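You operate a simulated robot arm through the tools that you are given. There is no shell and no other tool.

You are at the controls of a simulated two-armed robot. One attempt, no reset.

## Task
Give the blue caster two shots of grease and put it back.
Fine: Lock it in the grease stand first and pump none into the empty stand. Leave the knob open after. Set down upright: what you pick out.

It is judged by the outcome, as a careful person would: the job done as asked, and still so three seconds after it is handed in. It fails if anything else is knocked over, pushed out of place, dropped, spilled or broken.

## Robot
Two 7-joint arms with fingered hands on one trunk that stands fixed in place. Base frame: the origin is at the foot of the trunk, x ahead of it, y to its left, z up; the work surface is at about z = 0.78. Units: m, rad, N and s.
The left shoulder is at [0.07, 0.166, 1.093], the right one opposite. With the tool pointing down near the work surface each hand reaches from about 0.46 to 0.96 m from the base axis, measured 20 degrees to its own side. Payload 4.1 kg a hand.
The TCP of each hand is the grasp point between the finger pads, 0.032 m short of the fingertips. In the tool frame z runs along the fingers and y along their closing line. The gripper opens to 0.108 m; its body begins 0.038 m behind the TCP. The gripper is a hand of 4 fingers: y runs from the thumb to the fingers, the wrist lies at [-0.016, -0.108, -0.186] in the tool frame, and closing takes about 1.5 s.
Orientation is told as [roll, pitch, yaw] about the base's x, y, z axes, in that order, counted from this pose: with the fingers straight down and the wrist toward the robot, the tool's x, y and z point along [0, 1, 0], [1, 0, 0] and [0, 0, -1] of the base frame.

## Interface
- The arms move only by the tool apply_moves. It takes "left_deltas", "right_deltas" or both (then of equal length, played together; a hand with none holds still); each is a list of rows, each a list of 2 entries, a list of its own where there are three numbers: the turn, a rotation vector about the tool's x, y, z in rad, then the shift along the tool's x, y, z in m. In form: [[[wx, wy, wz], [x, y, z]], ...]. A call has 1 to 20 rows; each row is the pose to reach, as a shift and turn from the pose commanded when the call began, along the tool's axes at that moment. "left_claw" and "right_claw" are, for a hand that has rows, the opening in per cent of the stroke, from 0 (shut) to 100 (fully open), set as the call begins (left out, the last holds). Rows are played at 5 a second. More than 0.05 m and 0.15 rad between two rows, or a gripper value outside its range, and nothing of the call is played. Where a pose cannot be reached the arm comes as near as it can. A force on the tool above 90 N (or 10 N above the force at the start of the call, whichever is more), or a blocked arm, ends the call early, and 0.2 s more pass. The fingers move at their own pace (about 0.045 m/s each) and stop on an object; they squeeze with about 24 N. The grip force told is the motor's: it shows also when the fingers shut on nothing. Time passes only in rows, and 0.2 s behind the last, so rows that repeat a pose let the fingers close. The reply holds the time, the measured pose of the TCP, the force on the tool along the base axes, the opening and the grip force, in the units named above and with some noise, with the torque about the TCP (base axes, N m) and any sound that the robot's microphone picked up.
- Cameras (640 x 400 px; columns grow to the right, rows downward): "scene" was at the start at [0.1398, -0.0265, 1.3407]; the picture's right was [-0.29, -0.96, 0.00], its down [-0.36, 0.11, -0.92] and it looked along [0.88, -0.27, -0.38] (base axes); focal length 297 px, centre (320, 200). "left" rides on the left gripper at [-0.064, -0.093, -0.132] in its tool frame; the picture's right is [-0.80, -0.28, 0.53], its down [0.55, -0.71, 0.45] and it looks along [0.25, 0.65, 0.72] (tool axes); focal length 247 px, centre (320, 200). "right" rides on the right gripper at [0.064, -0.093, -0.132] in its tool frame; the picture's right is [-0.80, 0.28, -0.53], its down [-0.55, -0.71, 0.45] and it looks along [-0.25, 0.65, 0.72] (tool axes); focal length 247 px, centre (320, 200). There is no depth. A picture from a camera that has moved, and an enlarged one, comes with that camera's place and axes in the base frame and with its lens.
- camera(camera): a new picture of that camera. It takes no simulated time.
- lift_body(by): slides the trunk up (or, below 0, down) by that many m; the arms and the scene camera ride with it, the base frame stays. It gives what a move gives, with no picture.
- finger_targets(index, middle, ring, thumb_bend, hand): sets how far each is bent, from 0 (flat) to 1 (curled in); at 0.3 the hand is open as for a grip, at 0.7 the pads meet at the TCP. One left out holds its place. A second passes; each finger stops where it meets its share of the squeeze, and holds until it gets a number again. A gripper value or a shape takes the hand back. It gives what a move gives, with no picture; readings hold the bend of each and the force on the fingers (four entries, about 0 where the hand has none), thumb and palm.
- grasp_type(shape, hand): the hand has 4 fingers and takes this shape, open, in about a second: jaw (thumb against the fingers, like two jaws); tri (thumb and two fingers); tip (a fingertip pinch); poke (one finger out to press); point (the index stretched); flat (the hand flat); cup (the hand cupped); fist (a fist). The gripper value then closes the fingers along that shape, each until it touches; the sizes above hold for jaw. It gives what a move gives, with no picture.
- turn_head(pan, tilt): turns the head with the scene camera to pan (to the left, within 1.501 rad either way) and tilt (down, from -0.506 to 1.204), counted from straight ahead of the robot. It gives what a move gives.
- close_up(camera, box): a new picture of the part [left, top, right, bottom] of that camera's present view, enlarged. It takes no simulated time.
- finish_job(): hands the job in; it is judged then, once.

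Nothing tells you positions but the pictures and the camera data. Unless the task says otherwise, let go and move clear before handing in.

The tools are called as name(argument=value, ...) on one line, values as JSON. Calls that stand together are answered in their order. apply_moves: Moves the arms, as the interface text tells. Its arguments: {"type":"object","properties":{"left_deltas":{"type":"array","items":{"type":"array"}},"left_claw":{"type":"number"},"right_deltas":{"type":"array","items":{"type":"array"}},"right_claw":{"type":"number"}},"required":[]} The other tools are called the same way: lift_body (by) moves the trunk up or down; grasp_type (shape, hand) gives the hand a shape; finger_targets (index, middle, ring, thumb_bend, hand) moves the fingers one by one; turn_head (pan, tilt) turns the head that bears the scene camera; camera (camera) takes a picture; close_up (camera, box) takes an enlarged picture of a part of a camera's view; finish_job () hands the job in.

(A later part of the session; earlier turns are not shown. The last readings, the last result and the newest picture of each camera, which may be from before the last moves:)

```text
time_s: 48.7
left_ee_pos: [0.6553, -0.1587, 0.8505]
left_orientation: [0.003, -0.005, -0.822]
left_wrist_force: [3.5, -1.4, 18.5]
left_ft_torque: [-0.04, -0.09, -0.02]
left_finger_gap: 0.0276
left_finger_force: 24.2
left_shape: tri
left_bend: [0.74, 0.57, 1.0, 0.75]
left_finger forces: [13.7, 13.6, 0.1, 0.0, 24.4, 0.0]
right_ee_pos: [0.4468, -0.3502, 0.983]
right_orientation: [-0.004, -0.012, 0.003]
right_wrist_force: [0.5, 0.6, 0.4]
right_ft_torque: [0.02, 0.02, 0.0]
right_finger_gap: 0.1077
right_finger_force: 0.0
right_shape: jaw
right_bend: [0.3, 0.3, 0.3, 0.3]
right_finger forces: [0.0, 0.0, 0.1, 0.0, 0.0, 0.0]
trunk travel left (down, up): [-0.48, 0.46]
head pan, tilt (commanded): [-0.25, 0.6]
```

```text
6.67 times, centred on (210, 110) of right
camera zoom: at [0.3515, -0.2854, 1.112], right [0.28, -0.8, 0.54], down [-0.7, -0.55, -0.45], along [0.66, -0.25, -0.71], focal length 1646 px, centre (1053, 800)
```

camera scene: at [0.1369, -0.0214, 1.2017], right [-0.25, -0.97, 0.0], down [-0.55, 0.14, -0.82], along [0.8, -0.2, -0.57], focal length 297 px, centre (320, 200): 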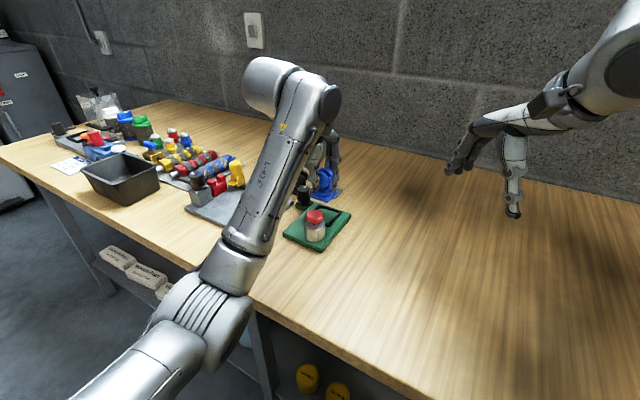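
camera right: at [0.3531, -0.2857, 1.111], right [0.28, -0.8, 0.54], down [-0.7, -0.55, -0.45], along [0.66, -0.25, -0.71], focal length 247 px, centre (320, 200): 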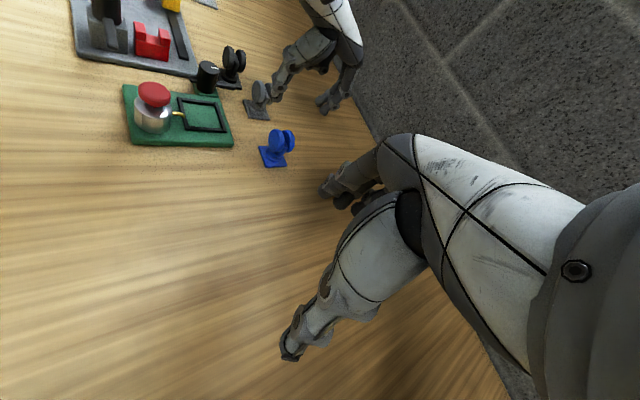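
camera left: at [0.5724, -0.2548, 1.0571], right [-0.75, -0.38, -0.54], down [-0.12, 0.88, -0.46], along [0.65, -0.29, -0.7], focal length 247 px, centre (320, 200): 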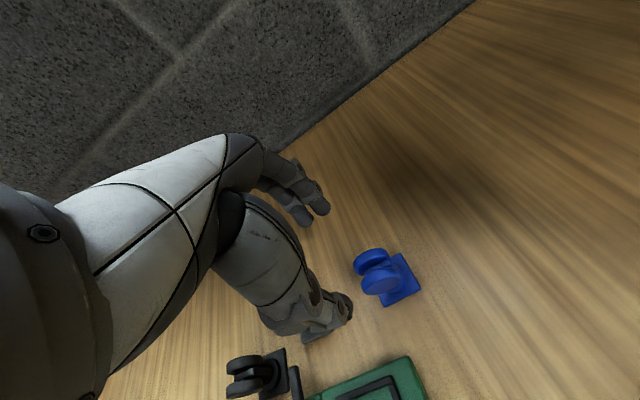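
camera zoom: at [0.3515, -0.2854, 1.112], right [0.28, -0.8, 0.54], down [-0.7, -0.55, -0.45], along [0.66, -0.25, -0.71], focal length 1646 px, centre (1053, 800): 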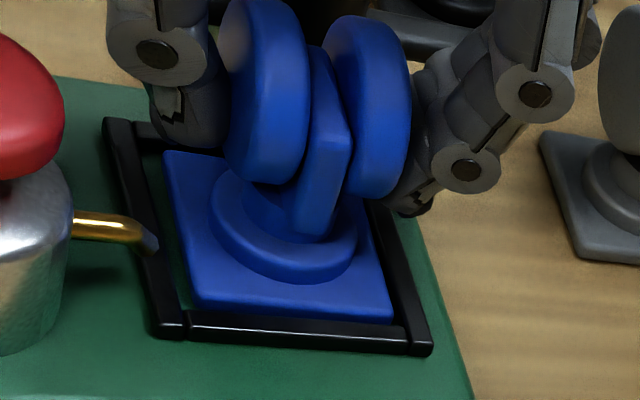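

The vertical force has risen to 18 N, so the caster is resting on something. I need to see whether it's down on the nest floor or perched on the frame edge.

close_up(camera="scene", box=[315, 195, 345, 228])

close_up(camera="right", box=[188, 95, 225, 135])

close_up(camera="left", box=[350, 205, 400, 265])

```text
12.12 times, centred on (330, 212) of scene
camera zoom: at [0.1351, -0.0208, 1.2022], right [-0.25, -0.97, 0.0], down [-0.55, 0.14, -0.83], along [0.8, -0.2, -0.56], focal length 3605 px, centre (199, 61)
```

zoom: 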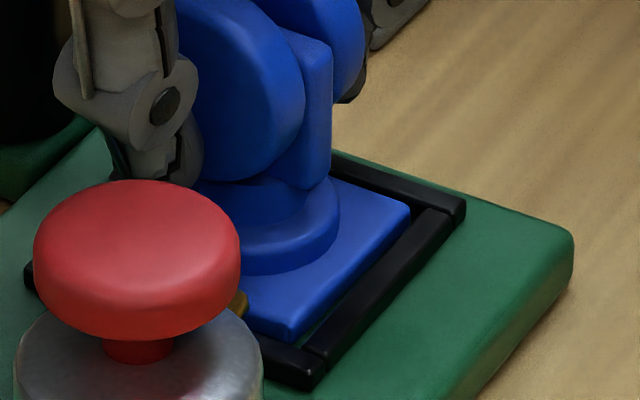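

```text
10.00 times, centred on (206, 115) of right
camera zoom: at [0.3515, -0.2854, 1.112], right [0.28, -0.8, 0.54], down [-0.7, -0.55, -0.45], along [0.66, -0.25, -0.71], focal length 2470 px, centre (1455, 1050)
```

zoom: 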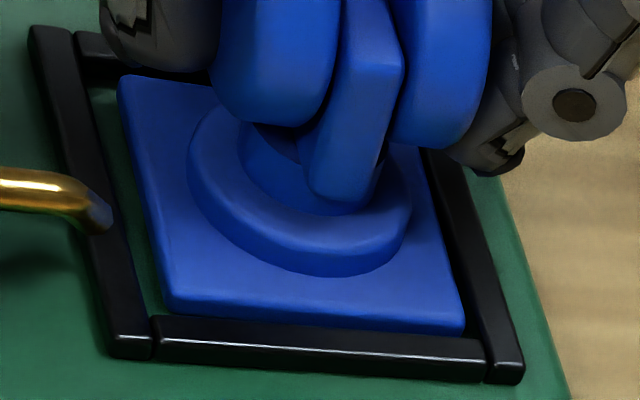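

```text
6.67 times, centred on (375, 235) of left
camera zoom: at [0.544, -0.1354, 0.9813], right [-0.77, -0.34, -0.53], down [-0.08, 0.89, -0.45], along [0.63, -0.31, -0.72], focal length 1646 px, centre (-47, -33)
```

zoom: 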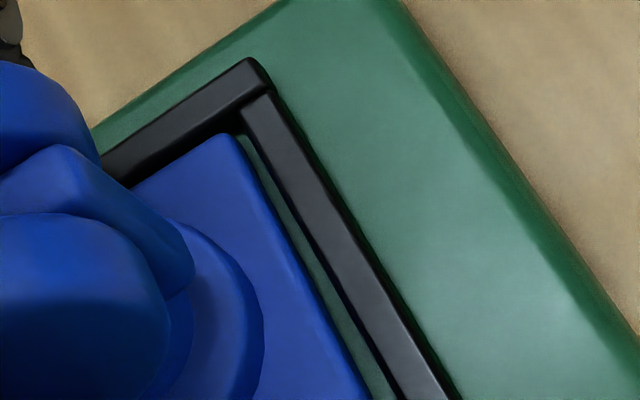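

The plate's side face is partly hidden by the frame bars and the far bar shows its full width, so the plate looks to be inside, against the far wall. I'll ease off the downward force, centre it slightly and check the force again.

apply_moves(left_deltas=[[[0, 0, 0], [0, 0, -0.0015]], [[0, 0, 0], [0, -0.0012, -0.0015]], [[0, 0, 0], [0, -0.0015, -0.001]], [[0, 0, 0], [0, -0.0015, -0.0005]]])

close_up(camera="right", box=[188, 95, 225, 135])

close_up(camera="left", box=[350, 205, 400, 265])

close_up(camera="scene", box=[315, 195, 345, 228])

```text
time_s: 49.7
left_ee_pos: [0.6543, -0.1577, 0.8513]
left_orientation: [-0.002, -0.003, -0.824]
left_wrist_force: [4.7, -4.9, 18.0]
left_ft_torque: [-0.18, -0.17, 0.0]
left_finger_gap: 0.0281
left_finger_force: 23.8
left_shape: tri
left_bend: [0.74, 0.56, 1.0, 0.75]
left_finger forces: [14.5, 14.3, 0.0, 0.1, 22.7, 0.0]
right_ee_pos: [0.4467, -0.3498, 0.9831]
right_orientation: [-0.001, -0.011, 0.0]
right_wrist_force: [-0.3, 0.2, -0.1]
right_ft_torque: [0.02, 0.0, 0.01]
right_finger_gap: 0.1079
right_finger_force: 0.1
right_shape: jaw
right_bend: [0.3, 0.3, 0.3, 0.3]
right_finger forces: [0.1, 0.1, 0.0, 0.0, 0.1, 0.0]
trunk travel left (down, up): [-0.48, 0.46]
head pan, tilt (commanded): [-0.25, 0.6]
```

```text
10.00 times, centred on (206, 115) of right
camera zoom: at [0.3517, -0.2857, 1.1116], right [0.28, -0.8, 0.54], down [-0.7, -0.55, -0.45], along [0.66, -0.25, -0.71], focal length 2470 px, centre (1455, 1050)
```

zoom: 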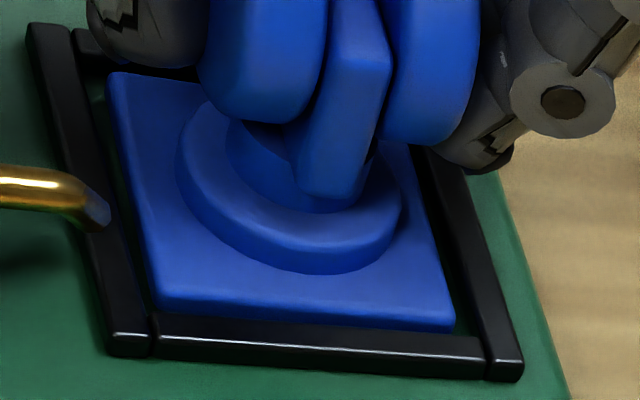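

```text
6.67 times, centred on (375, 235) of left
camera zoom: at [0.5429, -0.1342, 0.9815], right [-0.78, -0.34, -0.53], down [-0.08, 0.89, -0.45], along [0.63, -0.31, -0.72], focal length 1646 px, centre (-47, -33)
```

zoom: 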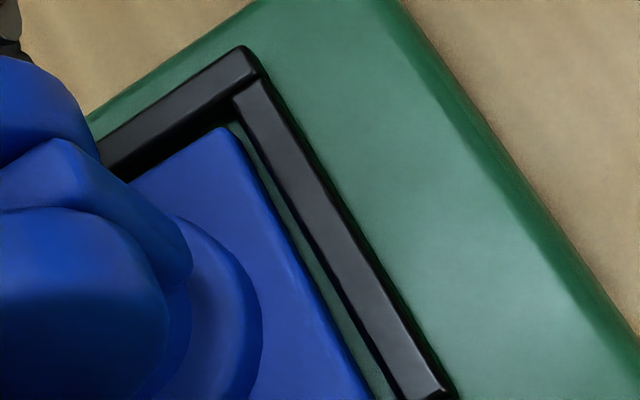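

```text
12.12 times, centred on (330, 212) of scene
camera zoom: at [0.1353, -0.0212, 1.202], right [-0.25, -0.97, 0.0], down [-0.55, 0.14, -0.83], along [0.8, -0.2, -0.56], focal length 3605 px, centre (199, 61)
```

zoom: 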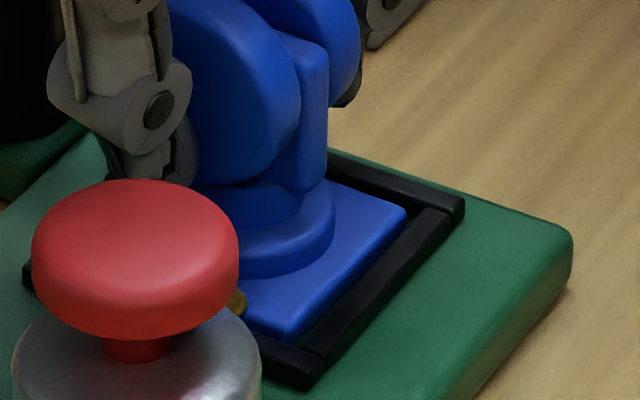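

The plate moves freely between the two side bars and sits below their tops, so it's in the nest. I'll relieve the downward force, centre it and release slightly.

apply_moves(left_deltas=[[[0, 0, 0], [0, 0, -0.0015]], [[0, 0, 0], [0, 0.0007, -0.002]], [[0, 0, 0], [0, 0.0007, -0.002]]])

close_up(camera="right", box=[188, 95, 225, 135])

```text
time_s: 50.5
left_ee_pos: [0.654, -0.1592, 0.8504]
left_orientation: [0.0, 0.0, -0.819]
left_wrist_force: [-2.0, -1.3, 6.7]
left_ft_torque: [-0.09, 0.01, 0.03]
left_finger_gap: 0.028
left_finger_force: 23.8
left_shape: tri
left_bend: [0.74, 0.56, 1.0, 0.75]
left_finger forces: [11.9, 11.7, 0.0, 0.0, 24.7, 0.0]
right_ee_pos: [0.4458, -0.3498, 0.9833]
right_orientation: [-0.001, -0.011, 0.001]
right_wrist_force: [-0.4, 0.1, -0.3]
right_ft_torque: [-0.03, -0.02, 0.0]
right_finger_gap: 0.1079
right_finger_force: 0.1
right_shape: jaw
right_bend: [0.3, 0.3, 0.3, 0.3]
right_finger forces: [0.0, 0.1, 0.1, 0.1, 0.0, 0.0]
trunk travel left (down, up): [-0.48, 0.46]
head pan, tilt (commanded): [-0.25, 0.6]
```

```text
10.00 times, centred on (206, 115) of right
camera zoom: at [0.352, -0.2855, 1.1114], right [0.28, -0.8, 0.54], down [-0.7, -0.55, -0.45], along [0.66, -0.25, -0.71], focal length 2470 px, centre (1455, 1050)
```

zoom: 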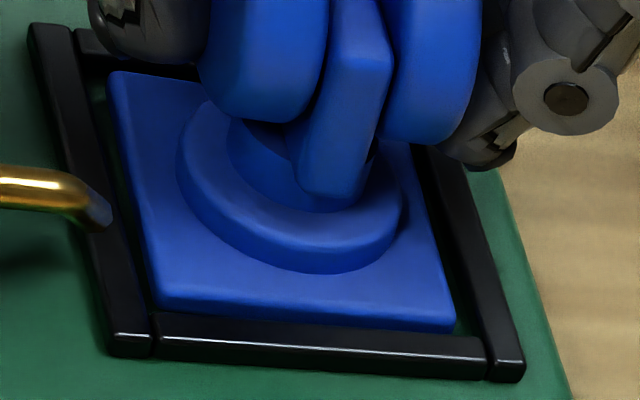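

The force is down to about 7 N with the plate seated. I'm opening the hand to release.

apply_moves(left_deltas=[[[0, 0, 0], [0, 0, 0]], [[0, 0, 0], [0, 0, 0]], [[0, 0, 0], [0, 0, 0]], [[0, 0, 0], [0, 0, 0]], [[0, 0, 0], [0, 0, 0]]], left_claw=58)

close_up(camera="right", box=[150, 50, 240, 140])

close_up(camera="left", box=[300, 180, 450, 320])

close_up(camera="scene", box=[300, 170, 350, 230])

```text
time_s: 51.7
left_ee_pos: [0.6558, -0.1597, 0.8502]
left_orientation: [0.001, -0.002, -0.82]
left_wrist_force: [0.0, -0.6, -0.5]
left_ft_torque: [-0.01, -0.01, -0.05]
left_finger_gap: 0.0625
left_finger_force: 0.0
left_shape: tri
left_bend: [0.74, 0.42, 0.99, 0.68]
left_finger forces: [0.0, 0.0, 0.0, 0.0, 0.0, 0.1]
right_ee_pos: [0.448, -0.3502, 0.982]
right_orientation: [-0.001, -0.011, -0.002]
right_wrist_force: [1.2, 0.7, -0.1]
right_ft_torque: [0.01, -0.03, 0.01]
right_finger_gap: 0.1078
right_finger_force: 0.0
right_shape: jaw
right_bend: [0.3, 0.3, 0.3, 0.3]
right_finger forces: [0.0, 0.0, 0.1, 0.0, 0.1, 0.0]
trunk travel left (down, up): [-0.48, 0.46]
head pan, tilt (commanded): [-0.25, 0.6]
```

```text
4.44 times, centred on (195, 95) of right
camera zoom: at [0.3531, -0.2857, 1.111], right [0.28, -0.8, 0.54], down [-0.7, -0.55, -0.45], along [0.66, -0.25, -0.71], focal length 1098 px, centre (876, 667)
```

zoom: 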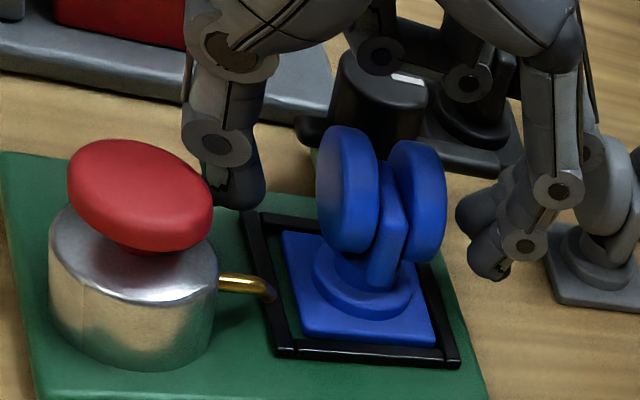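

```text
2.86 times, centred on (375, 250) of left
camera zoom: at [0.5447, -0.1348, 0.9821], right [-0.78, -0.34, -0.53], down [-0.08, 0.89, -0.45], along [0.62, -0.31, -0.72], focal length 706 px, centre (163, 57)
```

zoom: 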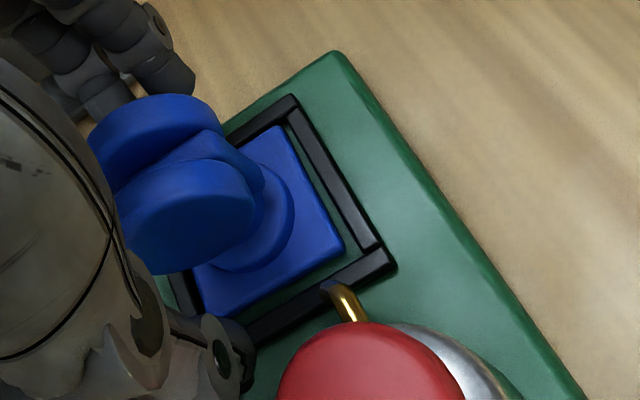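

```text
6.67 times, centred on (325, 200) of scene
camera zoom: at [0.1368, -0.0212, 1.2018], right [-0.25, -0.97, 0.0], down [-0.55, 0.14, -0.82], along [0.8, -0.2, -0.57], focal length 1983 px, centre (287, 200)
```

zoom: 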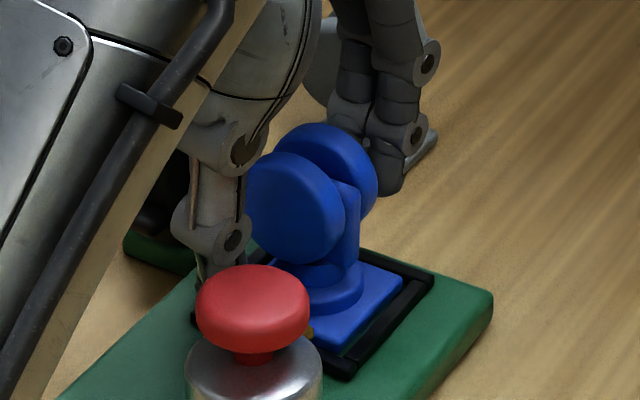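

The caster is released and level in the nest. I'm raising the left hand straight up and clear.

apply_moves(left_deltas=[[[0, 0, 0], [0, 0, -0.01]], [[0, 0, 0], [0, 0, -0.03]], [[0, 0, 0], [0, 0, -0.06]], [[0, 0, 0], [0, 0, -0.1]], [[0, 0, 0], [0, 0, -0.13]]])

close_up(camera="right", box=[140, 40, 260, 140])

close_up(camera="left", box=[330, 230, 450, 360])

close_up(camera="scene", box=[270, 150, 360, 250])

```text
time_s: 52.9
left_ee_pos: [0.6539, -0.1567, 0.9795]
left_orientation: [-0.002, 0.001, -0.82]
left_wrist_force: [0.1, -0.3, -0.2]
left_ft_torque: [0.0, 0.03, 0.01]
left_finger_gap: 0.0622
left_finger_force: 0.1
left_shape: tri
left_bend: [0.74, 0.42, 0.99, 0.68]
left_finger forces: [0.0, 0.1, 0.0, 0.0, 0.0, 0.0]
right_ee_pos: [0.4474, -0.3502, 0.9821]
right_orientation: [-0.002, -0.009, 0.001]
right_wrist_force: [-0.7, 0.4, -0.2]
right_ft_torque: [-0.01, -0.02, 0.01]
right_finger_gap: 0.1076
right_finger_force: 0.1
right_shape: jaw
right_bend: [0.3, 0.3, 0.3, 0.3]
right_finger forces: [0.0, 0.0, 0.0, 0.0, 0.0, 0.1]
trunk travel left (down, up): [-0.48, 0.46]
head pan, tilt (commanded): [-0.25, 0.6]
```

```text
4.00 times, centred on (200, 90) of right
camera zoom: at [0.3529, -0.2856, 1.1111], right [0.28, -0.8, 0.54], down [-0.7, -0.55, -0.45], along [0.66, -0.25, -0.71], focal length 988 px, centre (800, 640)
```

zoom: 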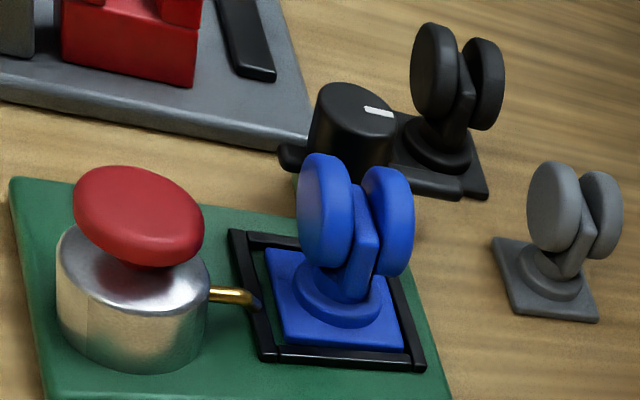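

```text
3.08 times, centred on (390, 295) of left
camera zoom: at [0.5438, -0.1329, 1.1118], right [-0.78, -0.34, -0.53], down [-0.08, 0.89, -0.45], along [0.62, -0.31, -0.72], focal length 760 px, centre (105, -92)
```

zoom: 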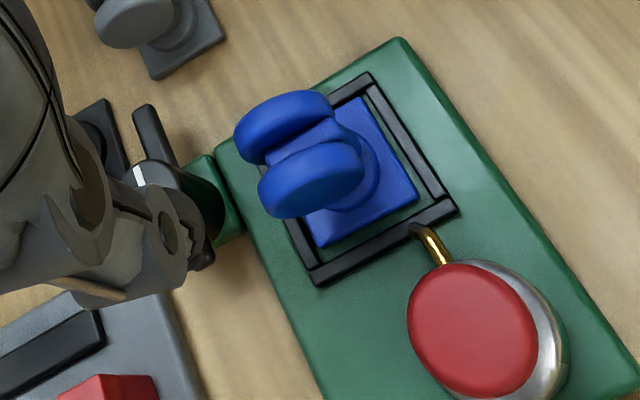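

```text
4.00 times, centred on (315, 200) of scene
camera zoom: at [0.1365, -0.0211, 1.2017], right [-0.25, -0.97, 0.0], down [-0.55, 0.14, -0.83], along [0.8, -0.2, -0.56], focal length 1190 px, centre (340, 200)
```

zoom: 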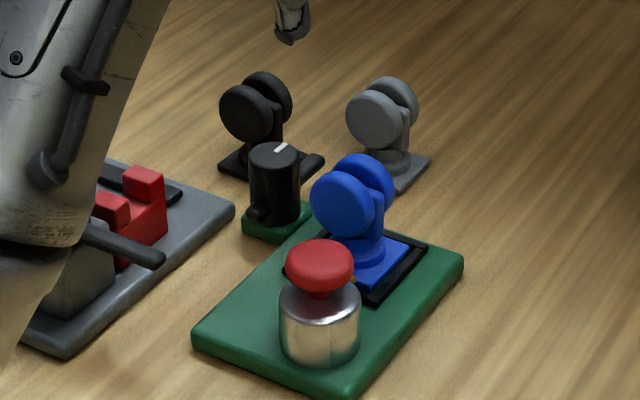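

The blue caster is sitting squarely in the nest and the knob hasn't moved. Next I'll move the left arm well clear so the right hand can work the knob and pump.

apply_moves(left_deltas=[[[0, 0, 0], [0, 0, -0.035]], [[0, 0, 0], [0, 0, -0.07]], [[0, 0, -0.0625], [0.0187, -0.03, -0.07]], [[0, 0, -0.125], [0.0374, -0.06, -0.07]], [[0, 0, -0.1875], [0.056, -0.09, -0.07]], [[0, 0, -0.25], [0.0747, -0.12, -0.07]], [[0, 0, -0.3125], [0.0934, -0.15, -0.07]], [[0, 0, -0.375], [0.1121, -0.18, -0.07]], [[0, 0, -0.4375], [0.1308, -0.2095, -0.07]], [[0, 0, -0.5], [0.1495, -0.2393, -0.07]]])

grasp_type(hand="right", shape="poke")

camera(camera="scene")

camera(camera="right")

camera(camera="left")

```text
time_s: 55.1
left_ee_pos: [0.6033, 0.1201, 1.05]
left_orientation: [-0.004, 0.0, -0.322]
left_wrist_force: [0.2, 0.7, -0.4]
left_ft_torque: [-0.02, 0.03, 0.04]
left_finger_gap: 0.0624
left_finger_force: 0.0
left_shape: tri
left_bend: [0.74, 0.42, 0.99, 0.68]
left_finger forces: [0.0, 0.1, 0.0, 0.0, 0.0, 0.0]
right_ee_pos: [0.4466, -0.3489, 0.9824]
right_orientation: [-0.003, -0.01, 0.0]
right_wrist_force: [-0.6, 0.0, 0.7]
right_ft_torque: [-0.01, 0.02, 0.0]
right_finger_gap: 0.108
right_finger_force: 0.1
right_shape: jaw
right_bend: [0.3, 0.3, 0.3, 0.3]
right_finger forces: [0.0, 0.0, 0.0, 0.0, 0.0, 0.0]
trunk travel left (down, up): [-0.48, 0.46]
head pan, tilt (commanded): [-0.25, 0.6]
```

```text
time_s: 56.0
left_ee_pos: [0.6042, 0.1199, 1.0493]
left_orientation: [0.0, 0.0, -0.321]
left_wrist_force: [0.5, 0.6, -0.3]
left_ft_torque: [0.02, 0.01, 0.04]
left_finger_gap: 0.0621
left_finger_force: 0.1
left_shape: tri
left_bend: [0.74, 0.42, 0.99, 0.68]
left_finger forces: [0.0, 0.1, 0.0, 0.0, 0.0, 0.0]
right_ee_pos: [0.4471, -0.3504, 0.9813]
right_orientation: [-0.003, -0.008, 0.0]
right_wrist_force: [-0.8, 0.0, 0.6]
right_ft_torque: [0.01, 0.01, -0.03]
right_finger_gap: 0.0001
right_finger_force: 0.1
right_shape: poke
right_bend: [0.7, 0.7, 0.99, 1.0]
right_finger forces: [0.0, 0.0, 0.1, 0.0, 0.0, 0.0]
trunk travel left (down, up): [-0.48, 0.46]
head pan, tilt (commanded): [-0.25, 0.6]
```

```text
taken
camera scene: at [0.1368, -0.0209, 1.2018], right [-0.25, -0.97, 0.0], down [-0.55, 0.14, -0.82], along [0.8, -0.2, -0.57], focal length 297 px, centre (320, 200)
```

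scene: 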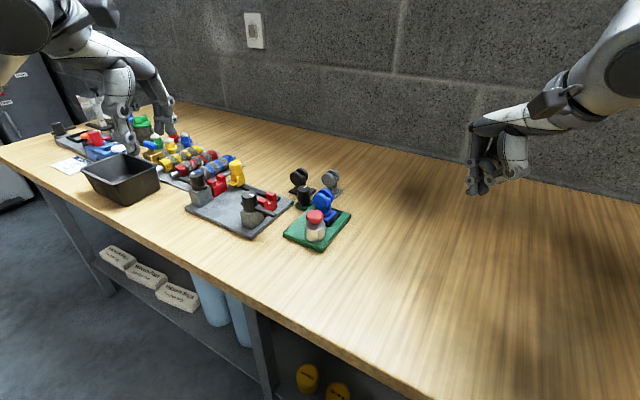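

```text
taken
camera right: at [0.3531, -0.2854, 1.1111], right [0.28, -0.8, 0.54], down [-0.7, -0.55, -0.45], along [0.66, -0.25, -0.71], focal length 247 px, centre (320, 200)
```

right: 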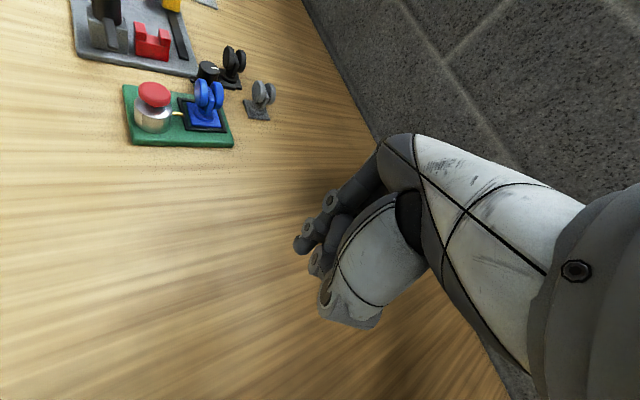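

```text
taken
camera left: at [0.4937, 0.0872, 1.1817], right [-0.52, -0.67, -0.53], down [-0.5, 0.74, -0.45], along [0.69, 0.03, -0.72], focal length 247 px, centre (320, 200)
```

left: 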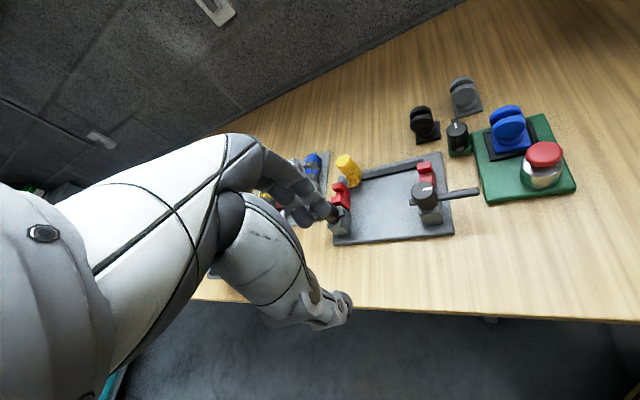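

The right hand has taken the poke shape. I'm looking at it closely to find where the fingertip is.

close_up(camera="right", box=[260, 150, 420, 340])

close_up(camera="scene", box=[440, 80, 560, 210])

close_up(camera="left", box=[390, 60, 590, 240])

```text
2.11 times, centred on (340, 245) of right
camera zoom: at [0.3531, -0.2854, 1.1111], right [0.28, -0.8, 0.54], down [-0.7, -0.55, -0.45], along [0.66, -0.25, -0.71], focal length 520 px, centre (278, 105)
```

zoom: 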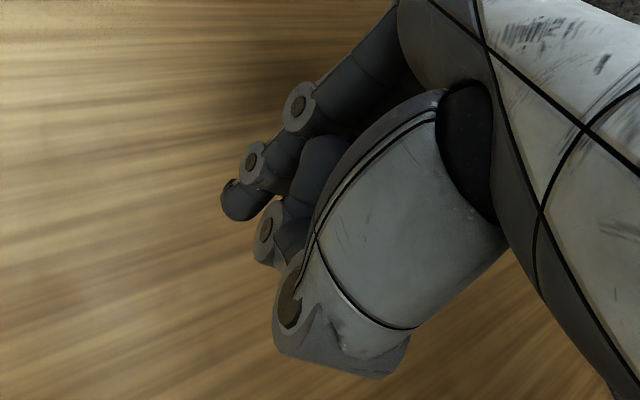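

```text
3.08 times, centred on (500, 145) of scene
camera zoom: at [0.1368, -0.0209, 1.2018], right [-0.25, -0.97, 0.0], down [-0.55, 0.14, -0.82], along [0.8, -0.2, -0.57], focal length 915 px, centre (-234, 369)
```

zoom: 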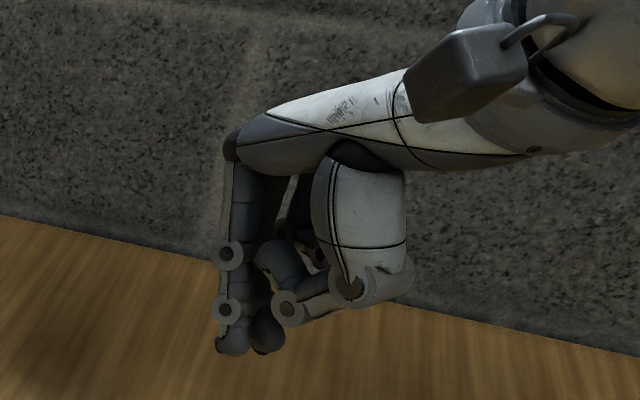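

```text
2.22 times, centred on (490, 150) of left
camera zoom: at [0.4937, 0.0872, 1.1817], right [-0.52, -0.67, -0.53], down [-0.5, 0.74, -0.45], along [0.69, 0.03, -0.72], focal length 549 px, centre (-58, 311)
```

zoom: 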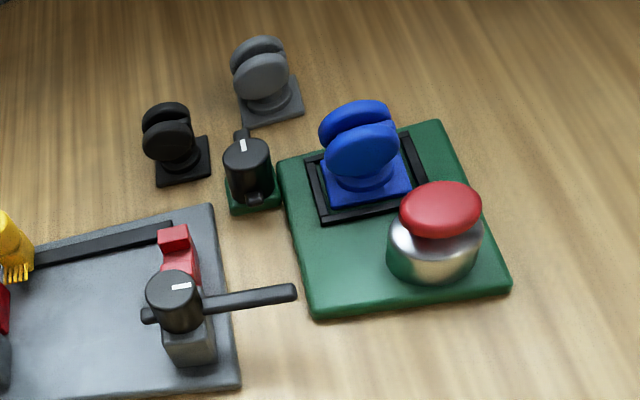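

Poke leaves both index and middle down. I'll curl the middle finger too so a single index finger can push the lever's short end.

finger_targets(hand="right", index=0.7, middle=1.0, ring=1.0, thumb_bend=1.0)

close_up(camera="right", box=[260, 150, 420, 340])

close_up(camera="scene", box=[440, 80, 560, 210])

```text
time_s: 57.0
left_ee_pos: [0.6027, 0.1193, 1.0493]
left_orientation: [0.0, 0.001, -0.321]
left_wrist_force: [-0.1, 0.5, 0.2]
left_ft_torque: [-0.02, -0.01, 0.01]
left_finger_gap: 0.0625
left_finger_force: 0.1
left_shape: tri
left_bend: [0.74, 0.42, 0.99, 0.68]
left_finger forces: [0.0, 0.1, 0.0, 0.0, 0.0, 0.1]
right_ee_pos: [0.4475, -0.3508, 0.9823]
right_orientation: [-0.002, -0.011, 0.001]
right_wrist_force: [0.5, 0.2, -0.4]
right_ft_torque: [0.02, 0.0, -0.01]
right_finger_gap: 0.0272
right_finger_force: 0.0
right_shape: fingers
right_bend: [0.66, 1.0, 1.0, 1.0]
right_finger forces: [0.0, 0.0, 0.0, 0.0, 0.0, 0.1]
trunk travel left (down, up): [-0.48, 0.46]
head pan, tilt (commanded): [-0.25, 0.6]
```

```text
2.11 times, centred on (340, 245) of right
camera zoom: at [0.3531, -0.2856, 1.1111], right [0.28, -0.8, 0.54], down [-0.7, -0.55, -0.45], along [0.66, -0.25, -0.71], focal length 520 px, centre (278, 105)
```

zoom: 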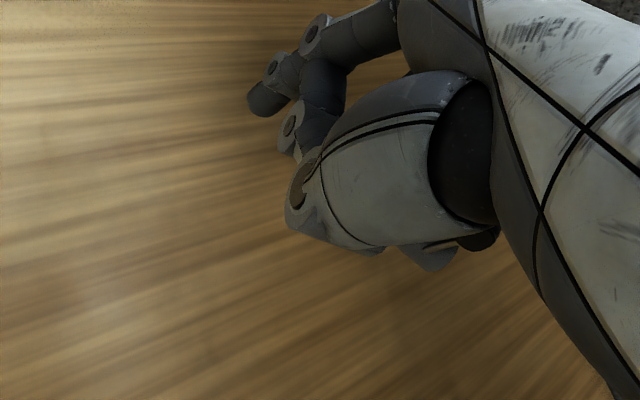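

```text
3.08 times, centred on (500, 145) of scene
camera zoom: at [0.1368, -0.0211, 1.2018], right [-0.25, -0.97, 0.0], down [-0.55, 0.14, -0.82], along [0.8, -0.2, -0.57], focal length 915 px, centre (-234, 369)
```

zoom: 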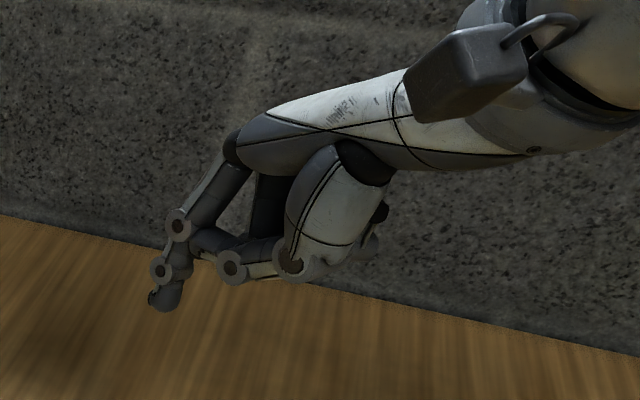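

The thumb got in the way of the index. I'll go back to poke and curl only the middle finger this time.

grasp_type(hand="right", shape="poke")

finger_targets(hand="right", middle=1.0)

close_up(camera="right", box=[260, 150, 420, 340])

close_up(camera="scene", box=[440, 80, 560, 210])

```text
time_s: 57.9
left_ee_pos: [0.6024, 0.1195, 1.0495]
left_orientation: [-0.001, 0.0, -0.321]
left_wrist_force: [-0.3, -0.6, 0.0]
left_ft_torque: [0.02, 0.02, 0.01]
left_finger_gap: 0.0626
left_finger_force: 0.2
left_shape: tri
left_bend: [0.74, 0.42, 0.99, 0.68]
left_finger forces: [0.0, 0.0, 0.0, 0.1, 0.0, 0.1]
right_ee_pos: [0.4473, -0.3501, 0.9827]
right_orientation: [-0.001, -0.011, 0.002]
right_wrist_force: [1.1, -0.6, 0.7]
right_ft_torque: [-0.01, 0.05, 0.01]
right_finger_gap: 0.0
right_finger_force: 0.0
right_shape: poke
right_bend: [0.7, 0.7, 0.99, 1.0]
right_finger forces: [0.1, 0.0, 0.0, 0.1, 0.0, 0.0]
trunk travel left (down, up): [-0.48, 0.46]
head pan, tilt (commanded): [-0.25, 0.6]
```

```text
time_s: 58.9
left_ee_pos: [0.6035, 0.1195, 1.0497]
left_orientation: [0.002, -0.001, -0.32]
left_wrist_force: [-0.2, -0.6, 0.9]
left_ft_torque: [0.02, 0.01, 0.0]
left_finger_gap: 0.0622
left_finger_force: 0.0
left_shape: tri
left_bend: [0.74, 0.42, 0.99, 0.68]
left_finger forces: [0.0, 0.1, 0.0, 0.1, 0.1, 0.0]
right_ee_pos: [0.4471, -0.3508, 0.9822]
right_orientation: [-0.003, -0.01, 0.001]
right_wrist_force: [1.2, -0.6, 0.1]
right_ft_torque: [-0.01, -0.05, 0.02]
right_finger_gap: 0.0336
right_finger_force: 0.0
right_shape: fingers
right_bend: [0.7, 0.84, 0.99, 1.0]
right_finger forces: [0.0, 0.0, 0.1, 0.1, 0.0, 0.0]
trunk travel left (down, up): [-0.48, 0.46]
head pan, tilt (commanded): [-0.25, 0.6]
```

```text
2.11 times, centred on (340, 245) of right
camera zoom: at [0.3531, -0.2856, 1.1111], right [0.28, -0.8, 0.54], down [-0.7, -0.55, -0.45], along [0.66, -0.25, -0.71], focal length 520 px, centre (278, 105)
```

zoom: 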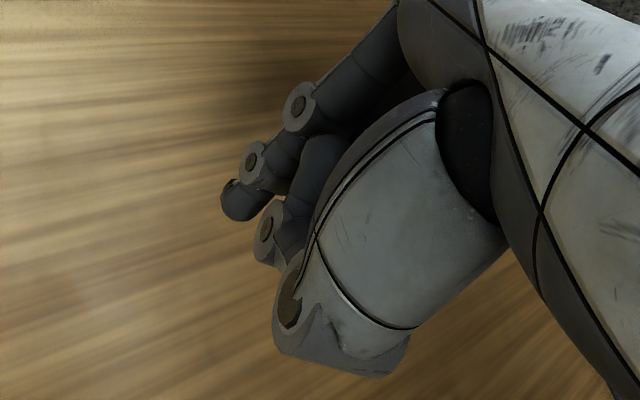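

```text
3.08 times, centred on (500, 145) of scene
camera zoom: at [0.1368, -0.0211, 1.2018], right [-0.25, -0.97, 0.0], down [-0.55, 0.14, -0.82], along [0.8, -0.2, -0.57], focal length 915 px, centre (-234, 369)
```

zoom: 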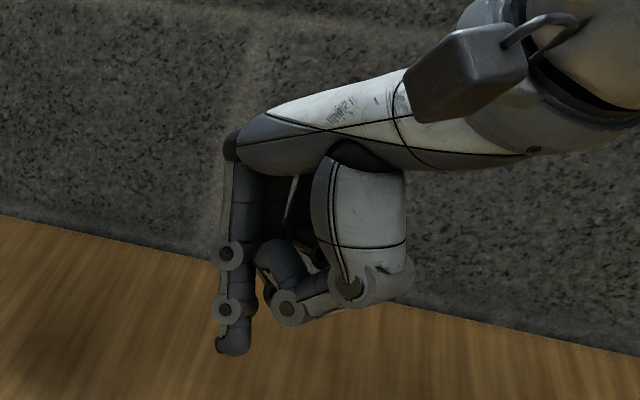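

A single index finger now points straight down. I'll bring it above the lever's short end, high enough to clear the pump and caster.

apply_moves(right_deltas=[[[0, 0, 0.044], [0.0282, 0.0289, 0]], [[0, 0, 0.088], [0.0564, 0.0577, 0]], [[0, 0, 0.132], [0.0846, 0.0866, 0]], [[0, 0, 0.176], [0.1128, 0.1154, 0]], [[0, 0, 0.22], [0.1409, 0.1443, 0]], [[0, 0, 0.264], [0.1691, 0.1731, 0]], [[0, 0, 0.308], [0.1973, 0.202, 0]], [[0, 0, 0.351], [0.2255, 0.2308, 0.02]], [[0, 0, 0.351], [0.2255, 0.2308, 0.06]], [[0, 0, 0.351], [0.2255, 0.2308, 0.06]]])

camera(camera="right")

close_up(camera="scene", box=[240, 110, 400, 250])

close_up(camera="left", box=[390, 60, 590, 240])

```text
time_s: 61.1
left_ee_pos: [0.6026, 0.1204, 1.0493]
left_orientation: [-0.003, -0.001, -0.322]
left_wrist_force: [0.0, -0.4, -0.6]
left_ft_torque: [0.0, -0.02, -0.03]
left_finger_gap: 0.0624
left_finger_force: 0.0
left_shape: tri
left_bend: [0.74, 0.42, 0.99, 0.68]
left_finger forces: [0.1, 0.1, 0.0, 0.0, 0.1, 0.0]
right_ee_pos: [0.6802, -0.1233, 0.923]
right_orientation: [-0.001, -0.01, -0.351]
right_wrist_force: [-0.2, 0.5, -0.1]
right_ft_torque: [-0.02, 0.02, 0.03]
right_finger_gap: 0.0336
right_finger_force: 0.0
right_shape: fingers
right_bend: [0.7, 0.84, 0.99, 1.0]
right_finger forces: [0.0, 0.0, 0.0, 0.1, 0.0, 0.1]
trunk travel left (down, up): [-0.48, 0.46]
head pan, tilt (commanded): [-0.25, 0.6]
```

```text
taken
camera right: at [0.6141, -0.0306, 1.0522], right [-0.01, -0.84, 0.53], down [-0.85, -0.27, -0.46], along [0.53, -0.46, -0.71], focal length 247 px, centre (320, 200)
```

right: 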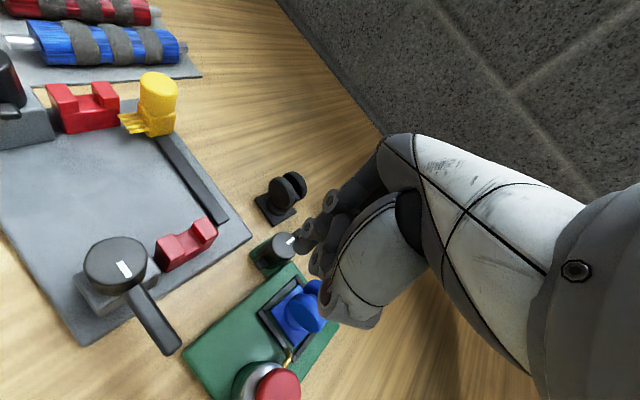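

```text
2.86 times, centred on (320, 180) of scene
camera zoom: at [0.1368, -0.0203, 1.2018], right [-0.25, -0.97, 0.0], down [-0.55, 0.14, -0.83], along [0.8, -0.2, -0.56], focal length 850 px, centre (320, 257)
```

zoom: 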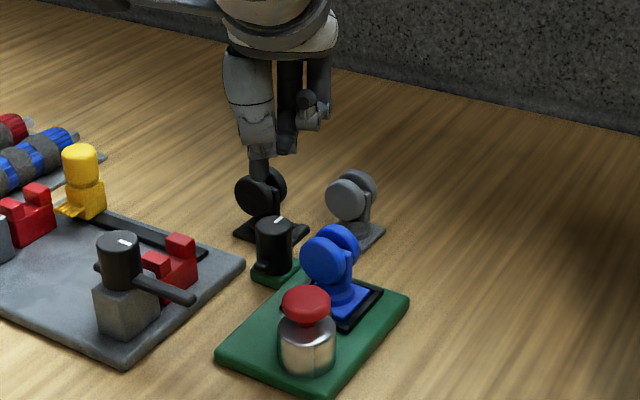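

```text
2.22 times, centred on (490, 150) of left
camera zoom: at [0.4937, 0.088, 1.1817], right [-0.52, -0.67, -0.53], down [-0.5, 0.74, -0.45], along [0.69, 0.03, -0.72], focal length 549 px, centre (-58, 311)
```

zoom: 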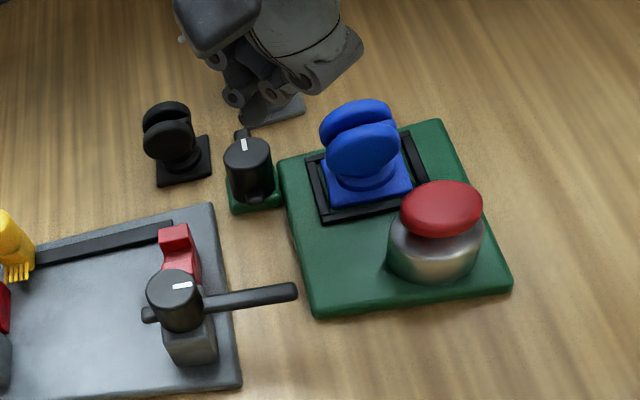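

I need a closer look at where the fingertip sits relative to the lever.

close_up(camera="scene", box=[285, 120, 345, 210])

close_up(camera="right", box=[240, 170, 370, 310])

close_up(camera="left", box=[430, 50, 560, 160])

```text
4.44 times, centred on (315, 165) of scene
camera zoom: at [0.1368, -0.0203, 1.2018], right [-0.25, -0.97, 0.0], down [-0.55, 0.14, -0.83], along [0.8, -0.2, -0.56], focal length 1322 px, centre (342, 356)
```

zoom: 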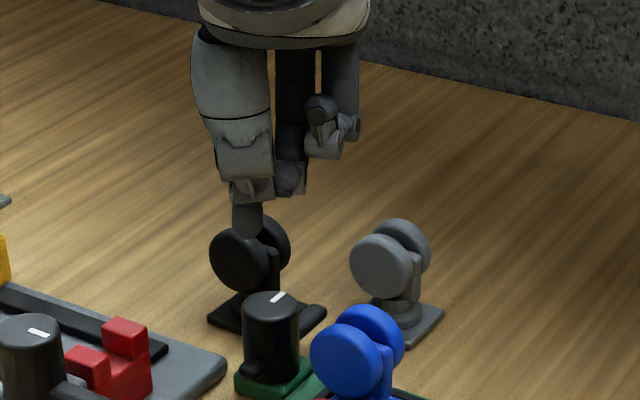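

```text
2.86 times, centred on (305, 240) of right
camera zoom: at [0.6141, -0.0306, 1.0522], right [-0.01, -0.84, 0.53], down [-0.85, -0.27, -0.46], along [0.53, -0.46, -0.71], focal length 706 px, centre (363, 86)
```

zoom: 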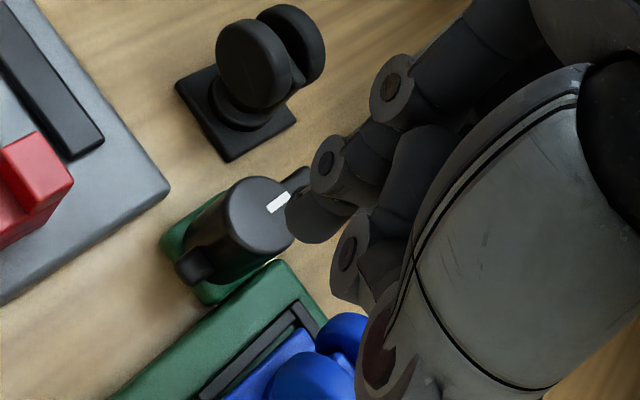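

```text
3.64 times, centred on (495, 105) of left
camera zoom: at [0.4937, 0.088, 1.1817], right [-0.52, -0.67, -0.53], down [-0.5, 0.74, -0.45], along [0.69, 0.03, -0.72], focal length 898 px, centre (-316, 546)
```

zoom: 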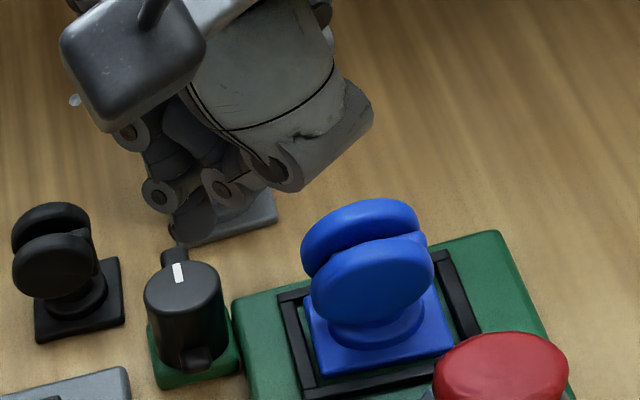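

By triangulation the index tip is at (0.686, -0.114, 0.894). I'll yaw a bit more so the thumb stays away from the pump, and line the fingertip up on the nest side of the lever's short end.

apply_moves(right_deltas=[[[0, 0, 0.083], [-0.005, -0.0014, 0]], [[0, 0, 0.166], [-0.01, -0.0027, 0]], [[0, 0, 0.249], [-0.015, -0.0041, 0]], [[0, 0, 0.249], [-0.015, -0.0041, 0.02]], [[0, 0, 0.249], [-0.015, -0.0041, 0.04]], [[0, 0, 0.249], [-0.015, -0.0041, 0.04]]])

close_up(camera="scene", box=[285, 140, 345, 220])

close_up(camera="right", box=[240, 170, 370, 310])

close_up(camera="left", box=[430, 70, 570, 190])

```text
time_s: 62.5
left_ee_pos: [0.6033, 0.1191, 1.05]
left_orientation: [-0.001, 0.001, -0.321]
left_wrist_force: [-0.2, -0.1, -0.8]
left_ft_torque: [-0.01, 0.02, -0.02]
left_finger_gap: 0.0623
left_finger_force: 0.0
left_shape: tri
left_bend: [0.74, 0.42, 0.99, 0.68]
left_finger forces: [0.1, 0.0, 0.1, 0.0, 0.0, 0.1]
right_ee_pos: [0.6696, -0.136, 0.8834]
right_orientation: [0.005, -0.008, -0.599]
right_wrist_force: [-0.6, 0.4, 1.1]
right_ft_torque: [0.0, -0.02, 0.03]
right_finger_gap: 0.0336
right_finger_force: 0.1
right_shape: fingers
right_bend: [0.7, 0.84, 0.99, 1.0]
right_finger forces: [0.1, 0.1, 0.0, 0.0, 0.1, 0.1]
trunk travel left (down, up): [-0.48, 0.46]
head pan, tilt (commanded): [-0.25, 0.6]
```

```text
5.00 times, centred on (315, 180) of scene
camera zoom: at [0.1368, -0.0209, 1.2018], right [-0.25, -0.97, 0.0], down [-0.55, 0.14, -0.82], along [0.8, -0.2, -0.57], focal length 1487 px, centre (345, 300)
```

zoom: 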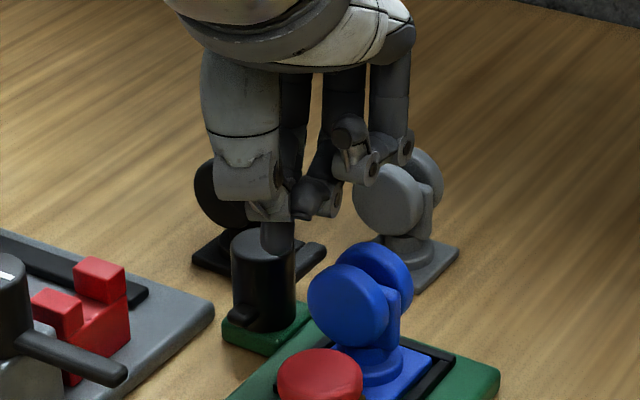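

```text
2.86 times, centred on (305, 240) of right
camera zoom: at [0.628, -0.0307, 1.0121], right [-0.22, -0.82, 0.53], down [-0.89, -0.06, -0.46], along [0.4, -0.57, -0.71], focal length 706 px, centre (363, 86)
```

zoom: 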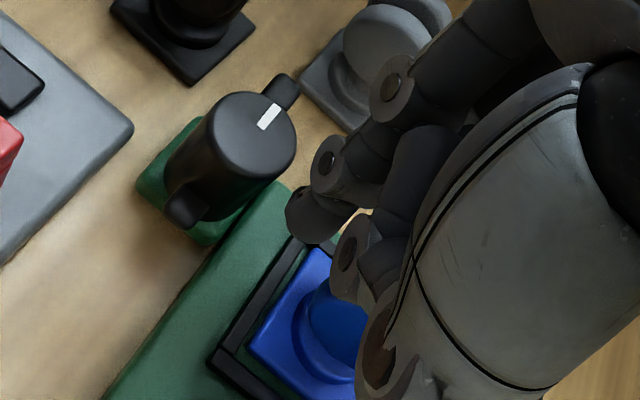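

```text
3.33 times, centred on (500, 130) of left
camera zoom: at [0.4936, 0.0873, 1.1817], right [-0.52, -0.67, -0.53], down [-0.5, 0.74, -0.45], along [0.69, 0.03, -0.72], focal length 823 px, centre (-280, 433)
```

zoom: 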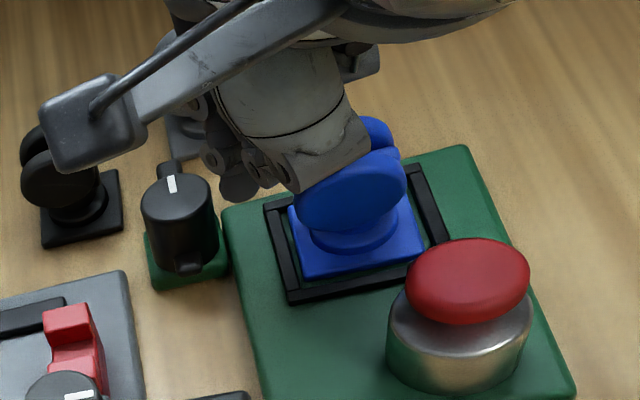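

With the right hand, the curled fingers would sit over the caster wheels. The left hand mirrors this and keeps its spare fingers away from the caster, so I'll swap: right hand back, left hand for the knob.

apply_moves(right_deltas=[[[0, 0, 0], [0, 0, -0.04]], [[0, 0, 0], [0, 0, -0.08]], [[0, 0, -0.075], [-0.0376, -0.0076, -0.1]], [[0, 0, -0.15], [-0.0752, -0.0153, -0.1]], [[0, 0, -0.225], [-0.1128, -0.0229, -0.1]], [[0, 0, -0.3], [-0.1504, -0.0305, -0.1]], [[0, 0, -0.375], [-0.1879, -0.0381, -0.1]], [[0, 0, -0.45], [-0.2255, -0.0458, -0.1]], [[0, 0, -0.525], [-0.2631, -0.0534, -0.1]], [[0, 0, -0.6], [-0.3007, -0.061, -0.1]]])

grasp_type(hand="right", shape="poke")

grasp_type(hand="left", shape="poke")

finger_targets(hand="left", middle=1.0)

camera(camera="scene")

camera(camera="left")

```text
time_s: 64.7
left_ee_pos: [0.6013, 0.1192, 1.0508]
left_orientation: [0.0, -0.001, -0.318]
left_wrist_force: [-0.7, 0.0, 0.1]
left_ft_torque: [-0.02, -0.01, -0.01]
left_finger_gap: 0.0624
left_finger_force: 0.0
left_shape: tri
left_bend: [0.74, 0.42, 0.99, 0.68]
left_finger forces: [0.0, 0.0, 0.0, 0.2, 0.1, 0.0]
right_ee_pos: [0.4444, -0.3495, 0.9822]
right_orientation: [-0.004, -0.011, 0.0]
right_wrist_force: [0.0, 0.3, 0.5]
right_ft_torque: [-0.01, 0.01, 0.02]
right_finger_gap: 0.0334
right_finger_force: 0.0
right_shape: fingers
right_bend: [0.7, 0.84, 0.99, 1.0]
right_finger forces: [0.1, 0.1, 0.0, 0.0, 0.0, 0.1]
trunk travel left (down, up): [-0.48, 0.46]
head pan, tilt (commanded): [-0.25, 0.6]
```

```text
time_s: 65.6
left_ee_pos: [0.6035, 0.1199, 1.0488]
left_orientation: [-0.002, 0.0, -0.322]
left_wrist_force: [0.1, 0.5, -0.4]
left_ft_torque: [0.0, 0.0, -0.04]
left_finger_gap: 0.0624
left_finger_force: 0.0
left_shape: tri
left_bend: [0.74, 0.42, 0.99, 0.68]
left_finger forces: [0.0, 0.0, 0.1, 0.0, 0.0, 0.0]
right_ee_pos: [0.4471, -0.3508, 0.9806]
right_orientation: [-0.001, -0.009, 0.0]
right_wrist_force: [-0.1, 0.4, 0.2]
right_ft_torque: [-0.01, 0.0, 0.0]
right_finger_gap: 0.0
right_finger_force: 0.1
right_shape: poke
right_bend: [0.7, 0.7, 0.99, 1.0]
right_finger forces: [0.0, 0.0, 0.0, 0.0, 0.0, 0.1]
trunk travel left (down, up): [-0.48, 0.46]
head pan, tilt (commanded): [-0.25, 0.6]
```

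```text
time_s: 66.5
left_ee_pos: [0.6028, 0.1197, 1.05]
left_orientation: [0.0, 0.001, -0.322]
left_wrist_force: [-0.6, -0.1, 0.1]
left_ft_torque: [0.02, 0.01, 0.01]
left_finger_gap: 0.0001
left_finger_force: 0.0
left_shape: poke
left_bend: [0.7, 0.7, 0.99, 1.0]
left_finger forces: [0.1, 0.0, 0.1, 0.0, 0.0, 0.0]
right_ee_pos: [0.4487, -0.3491, 0.9818]
right_orientation: [-0.001, -0.01, 0.0]
right_wrist_force: [-0.6, 0.5, -0.8]
right_ft_torque: [0.01, 0.0, 0.0]
right_finger_gap: 0.0
right_finger_force: 0.1
right_shape: poke
right_bend: [0.7, 0.7, 0.99, 1.0]
right_finger forces: [0.0, 0.1, 0.0, 0.1, 0.0, 0.0]
trunk travel left (down, up): [-0.48, 0.46]
head pan, tilt (commanded): [-0.25, 0.6]
```

```text
time_s: 67.5
left_ee_pos: [0.6028, 0.12, 1.0506]
left_orientation: [-0.001, -0.001, -0.322]
left_wrist_force: [0.2, 0.1, 0.1]
left_ft_torque: [0.0, 0.0, -0.04]
left_finger_gap: 0.0334
left_finger_force: 0.0
left_shape: fingers
left_bend: [0.7, 0.84, 0.99, 1.0]
left_finger forces: [0.0, 0.1, 0.0, 0.1, 0.1, 0.1]
right_ee_pos: [0.4473, -0.3504, 0.9833]
right_orientation: [-0.002, -0.012, 0.0]
right_wrist_force: [0.7, -1.0, 0.1]
right_ft_torque: [0.04, 0.03, 0.01]
right_finger_gap: 0.0002
right_finger_force: 0.1
right_shape: poke
right_bend: [0.7, 0.7, 0.99, 1.0]
right_finger forces: [0.1, 0.0, 0.0, 0.0, 0.0, 0.1]
trunk travel left (down, up): [-0.48, 0.46]
head pan, tilt (commanded): [-0.25, 0.6]
```

```text
taken
camera scene: at [0.1368, -0.0211, 1.2018], right [-0.25, -0.97, 0.0], down [-0.55, 0.14, -0.82], along [0.8, -0.2, -0.57], focal length 297 px, centre (320, 200)
```

scene: 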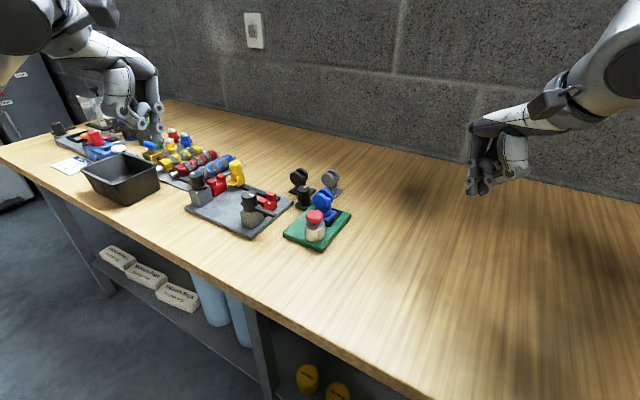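

```text
taken
camera left: at [0.4937, 0.0872, 1.1817], right [-0.52, -0.67, -0.53], down [-0.5, 0.74, -0.45], along [0.69, 0.03, -0.72], focal length 247 px, centre (320, 200)
```

left: 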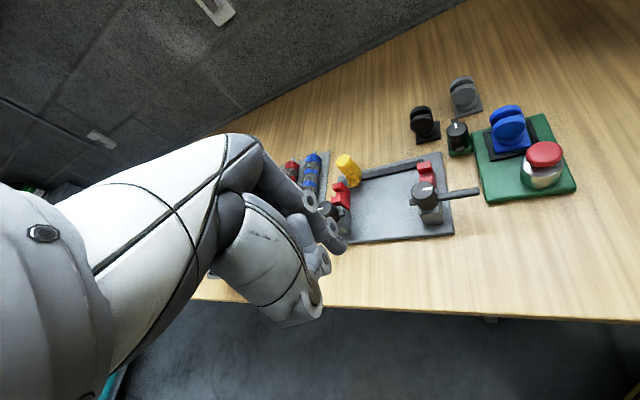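

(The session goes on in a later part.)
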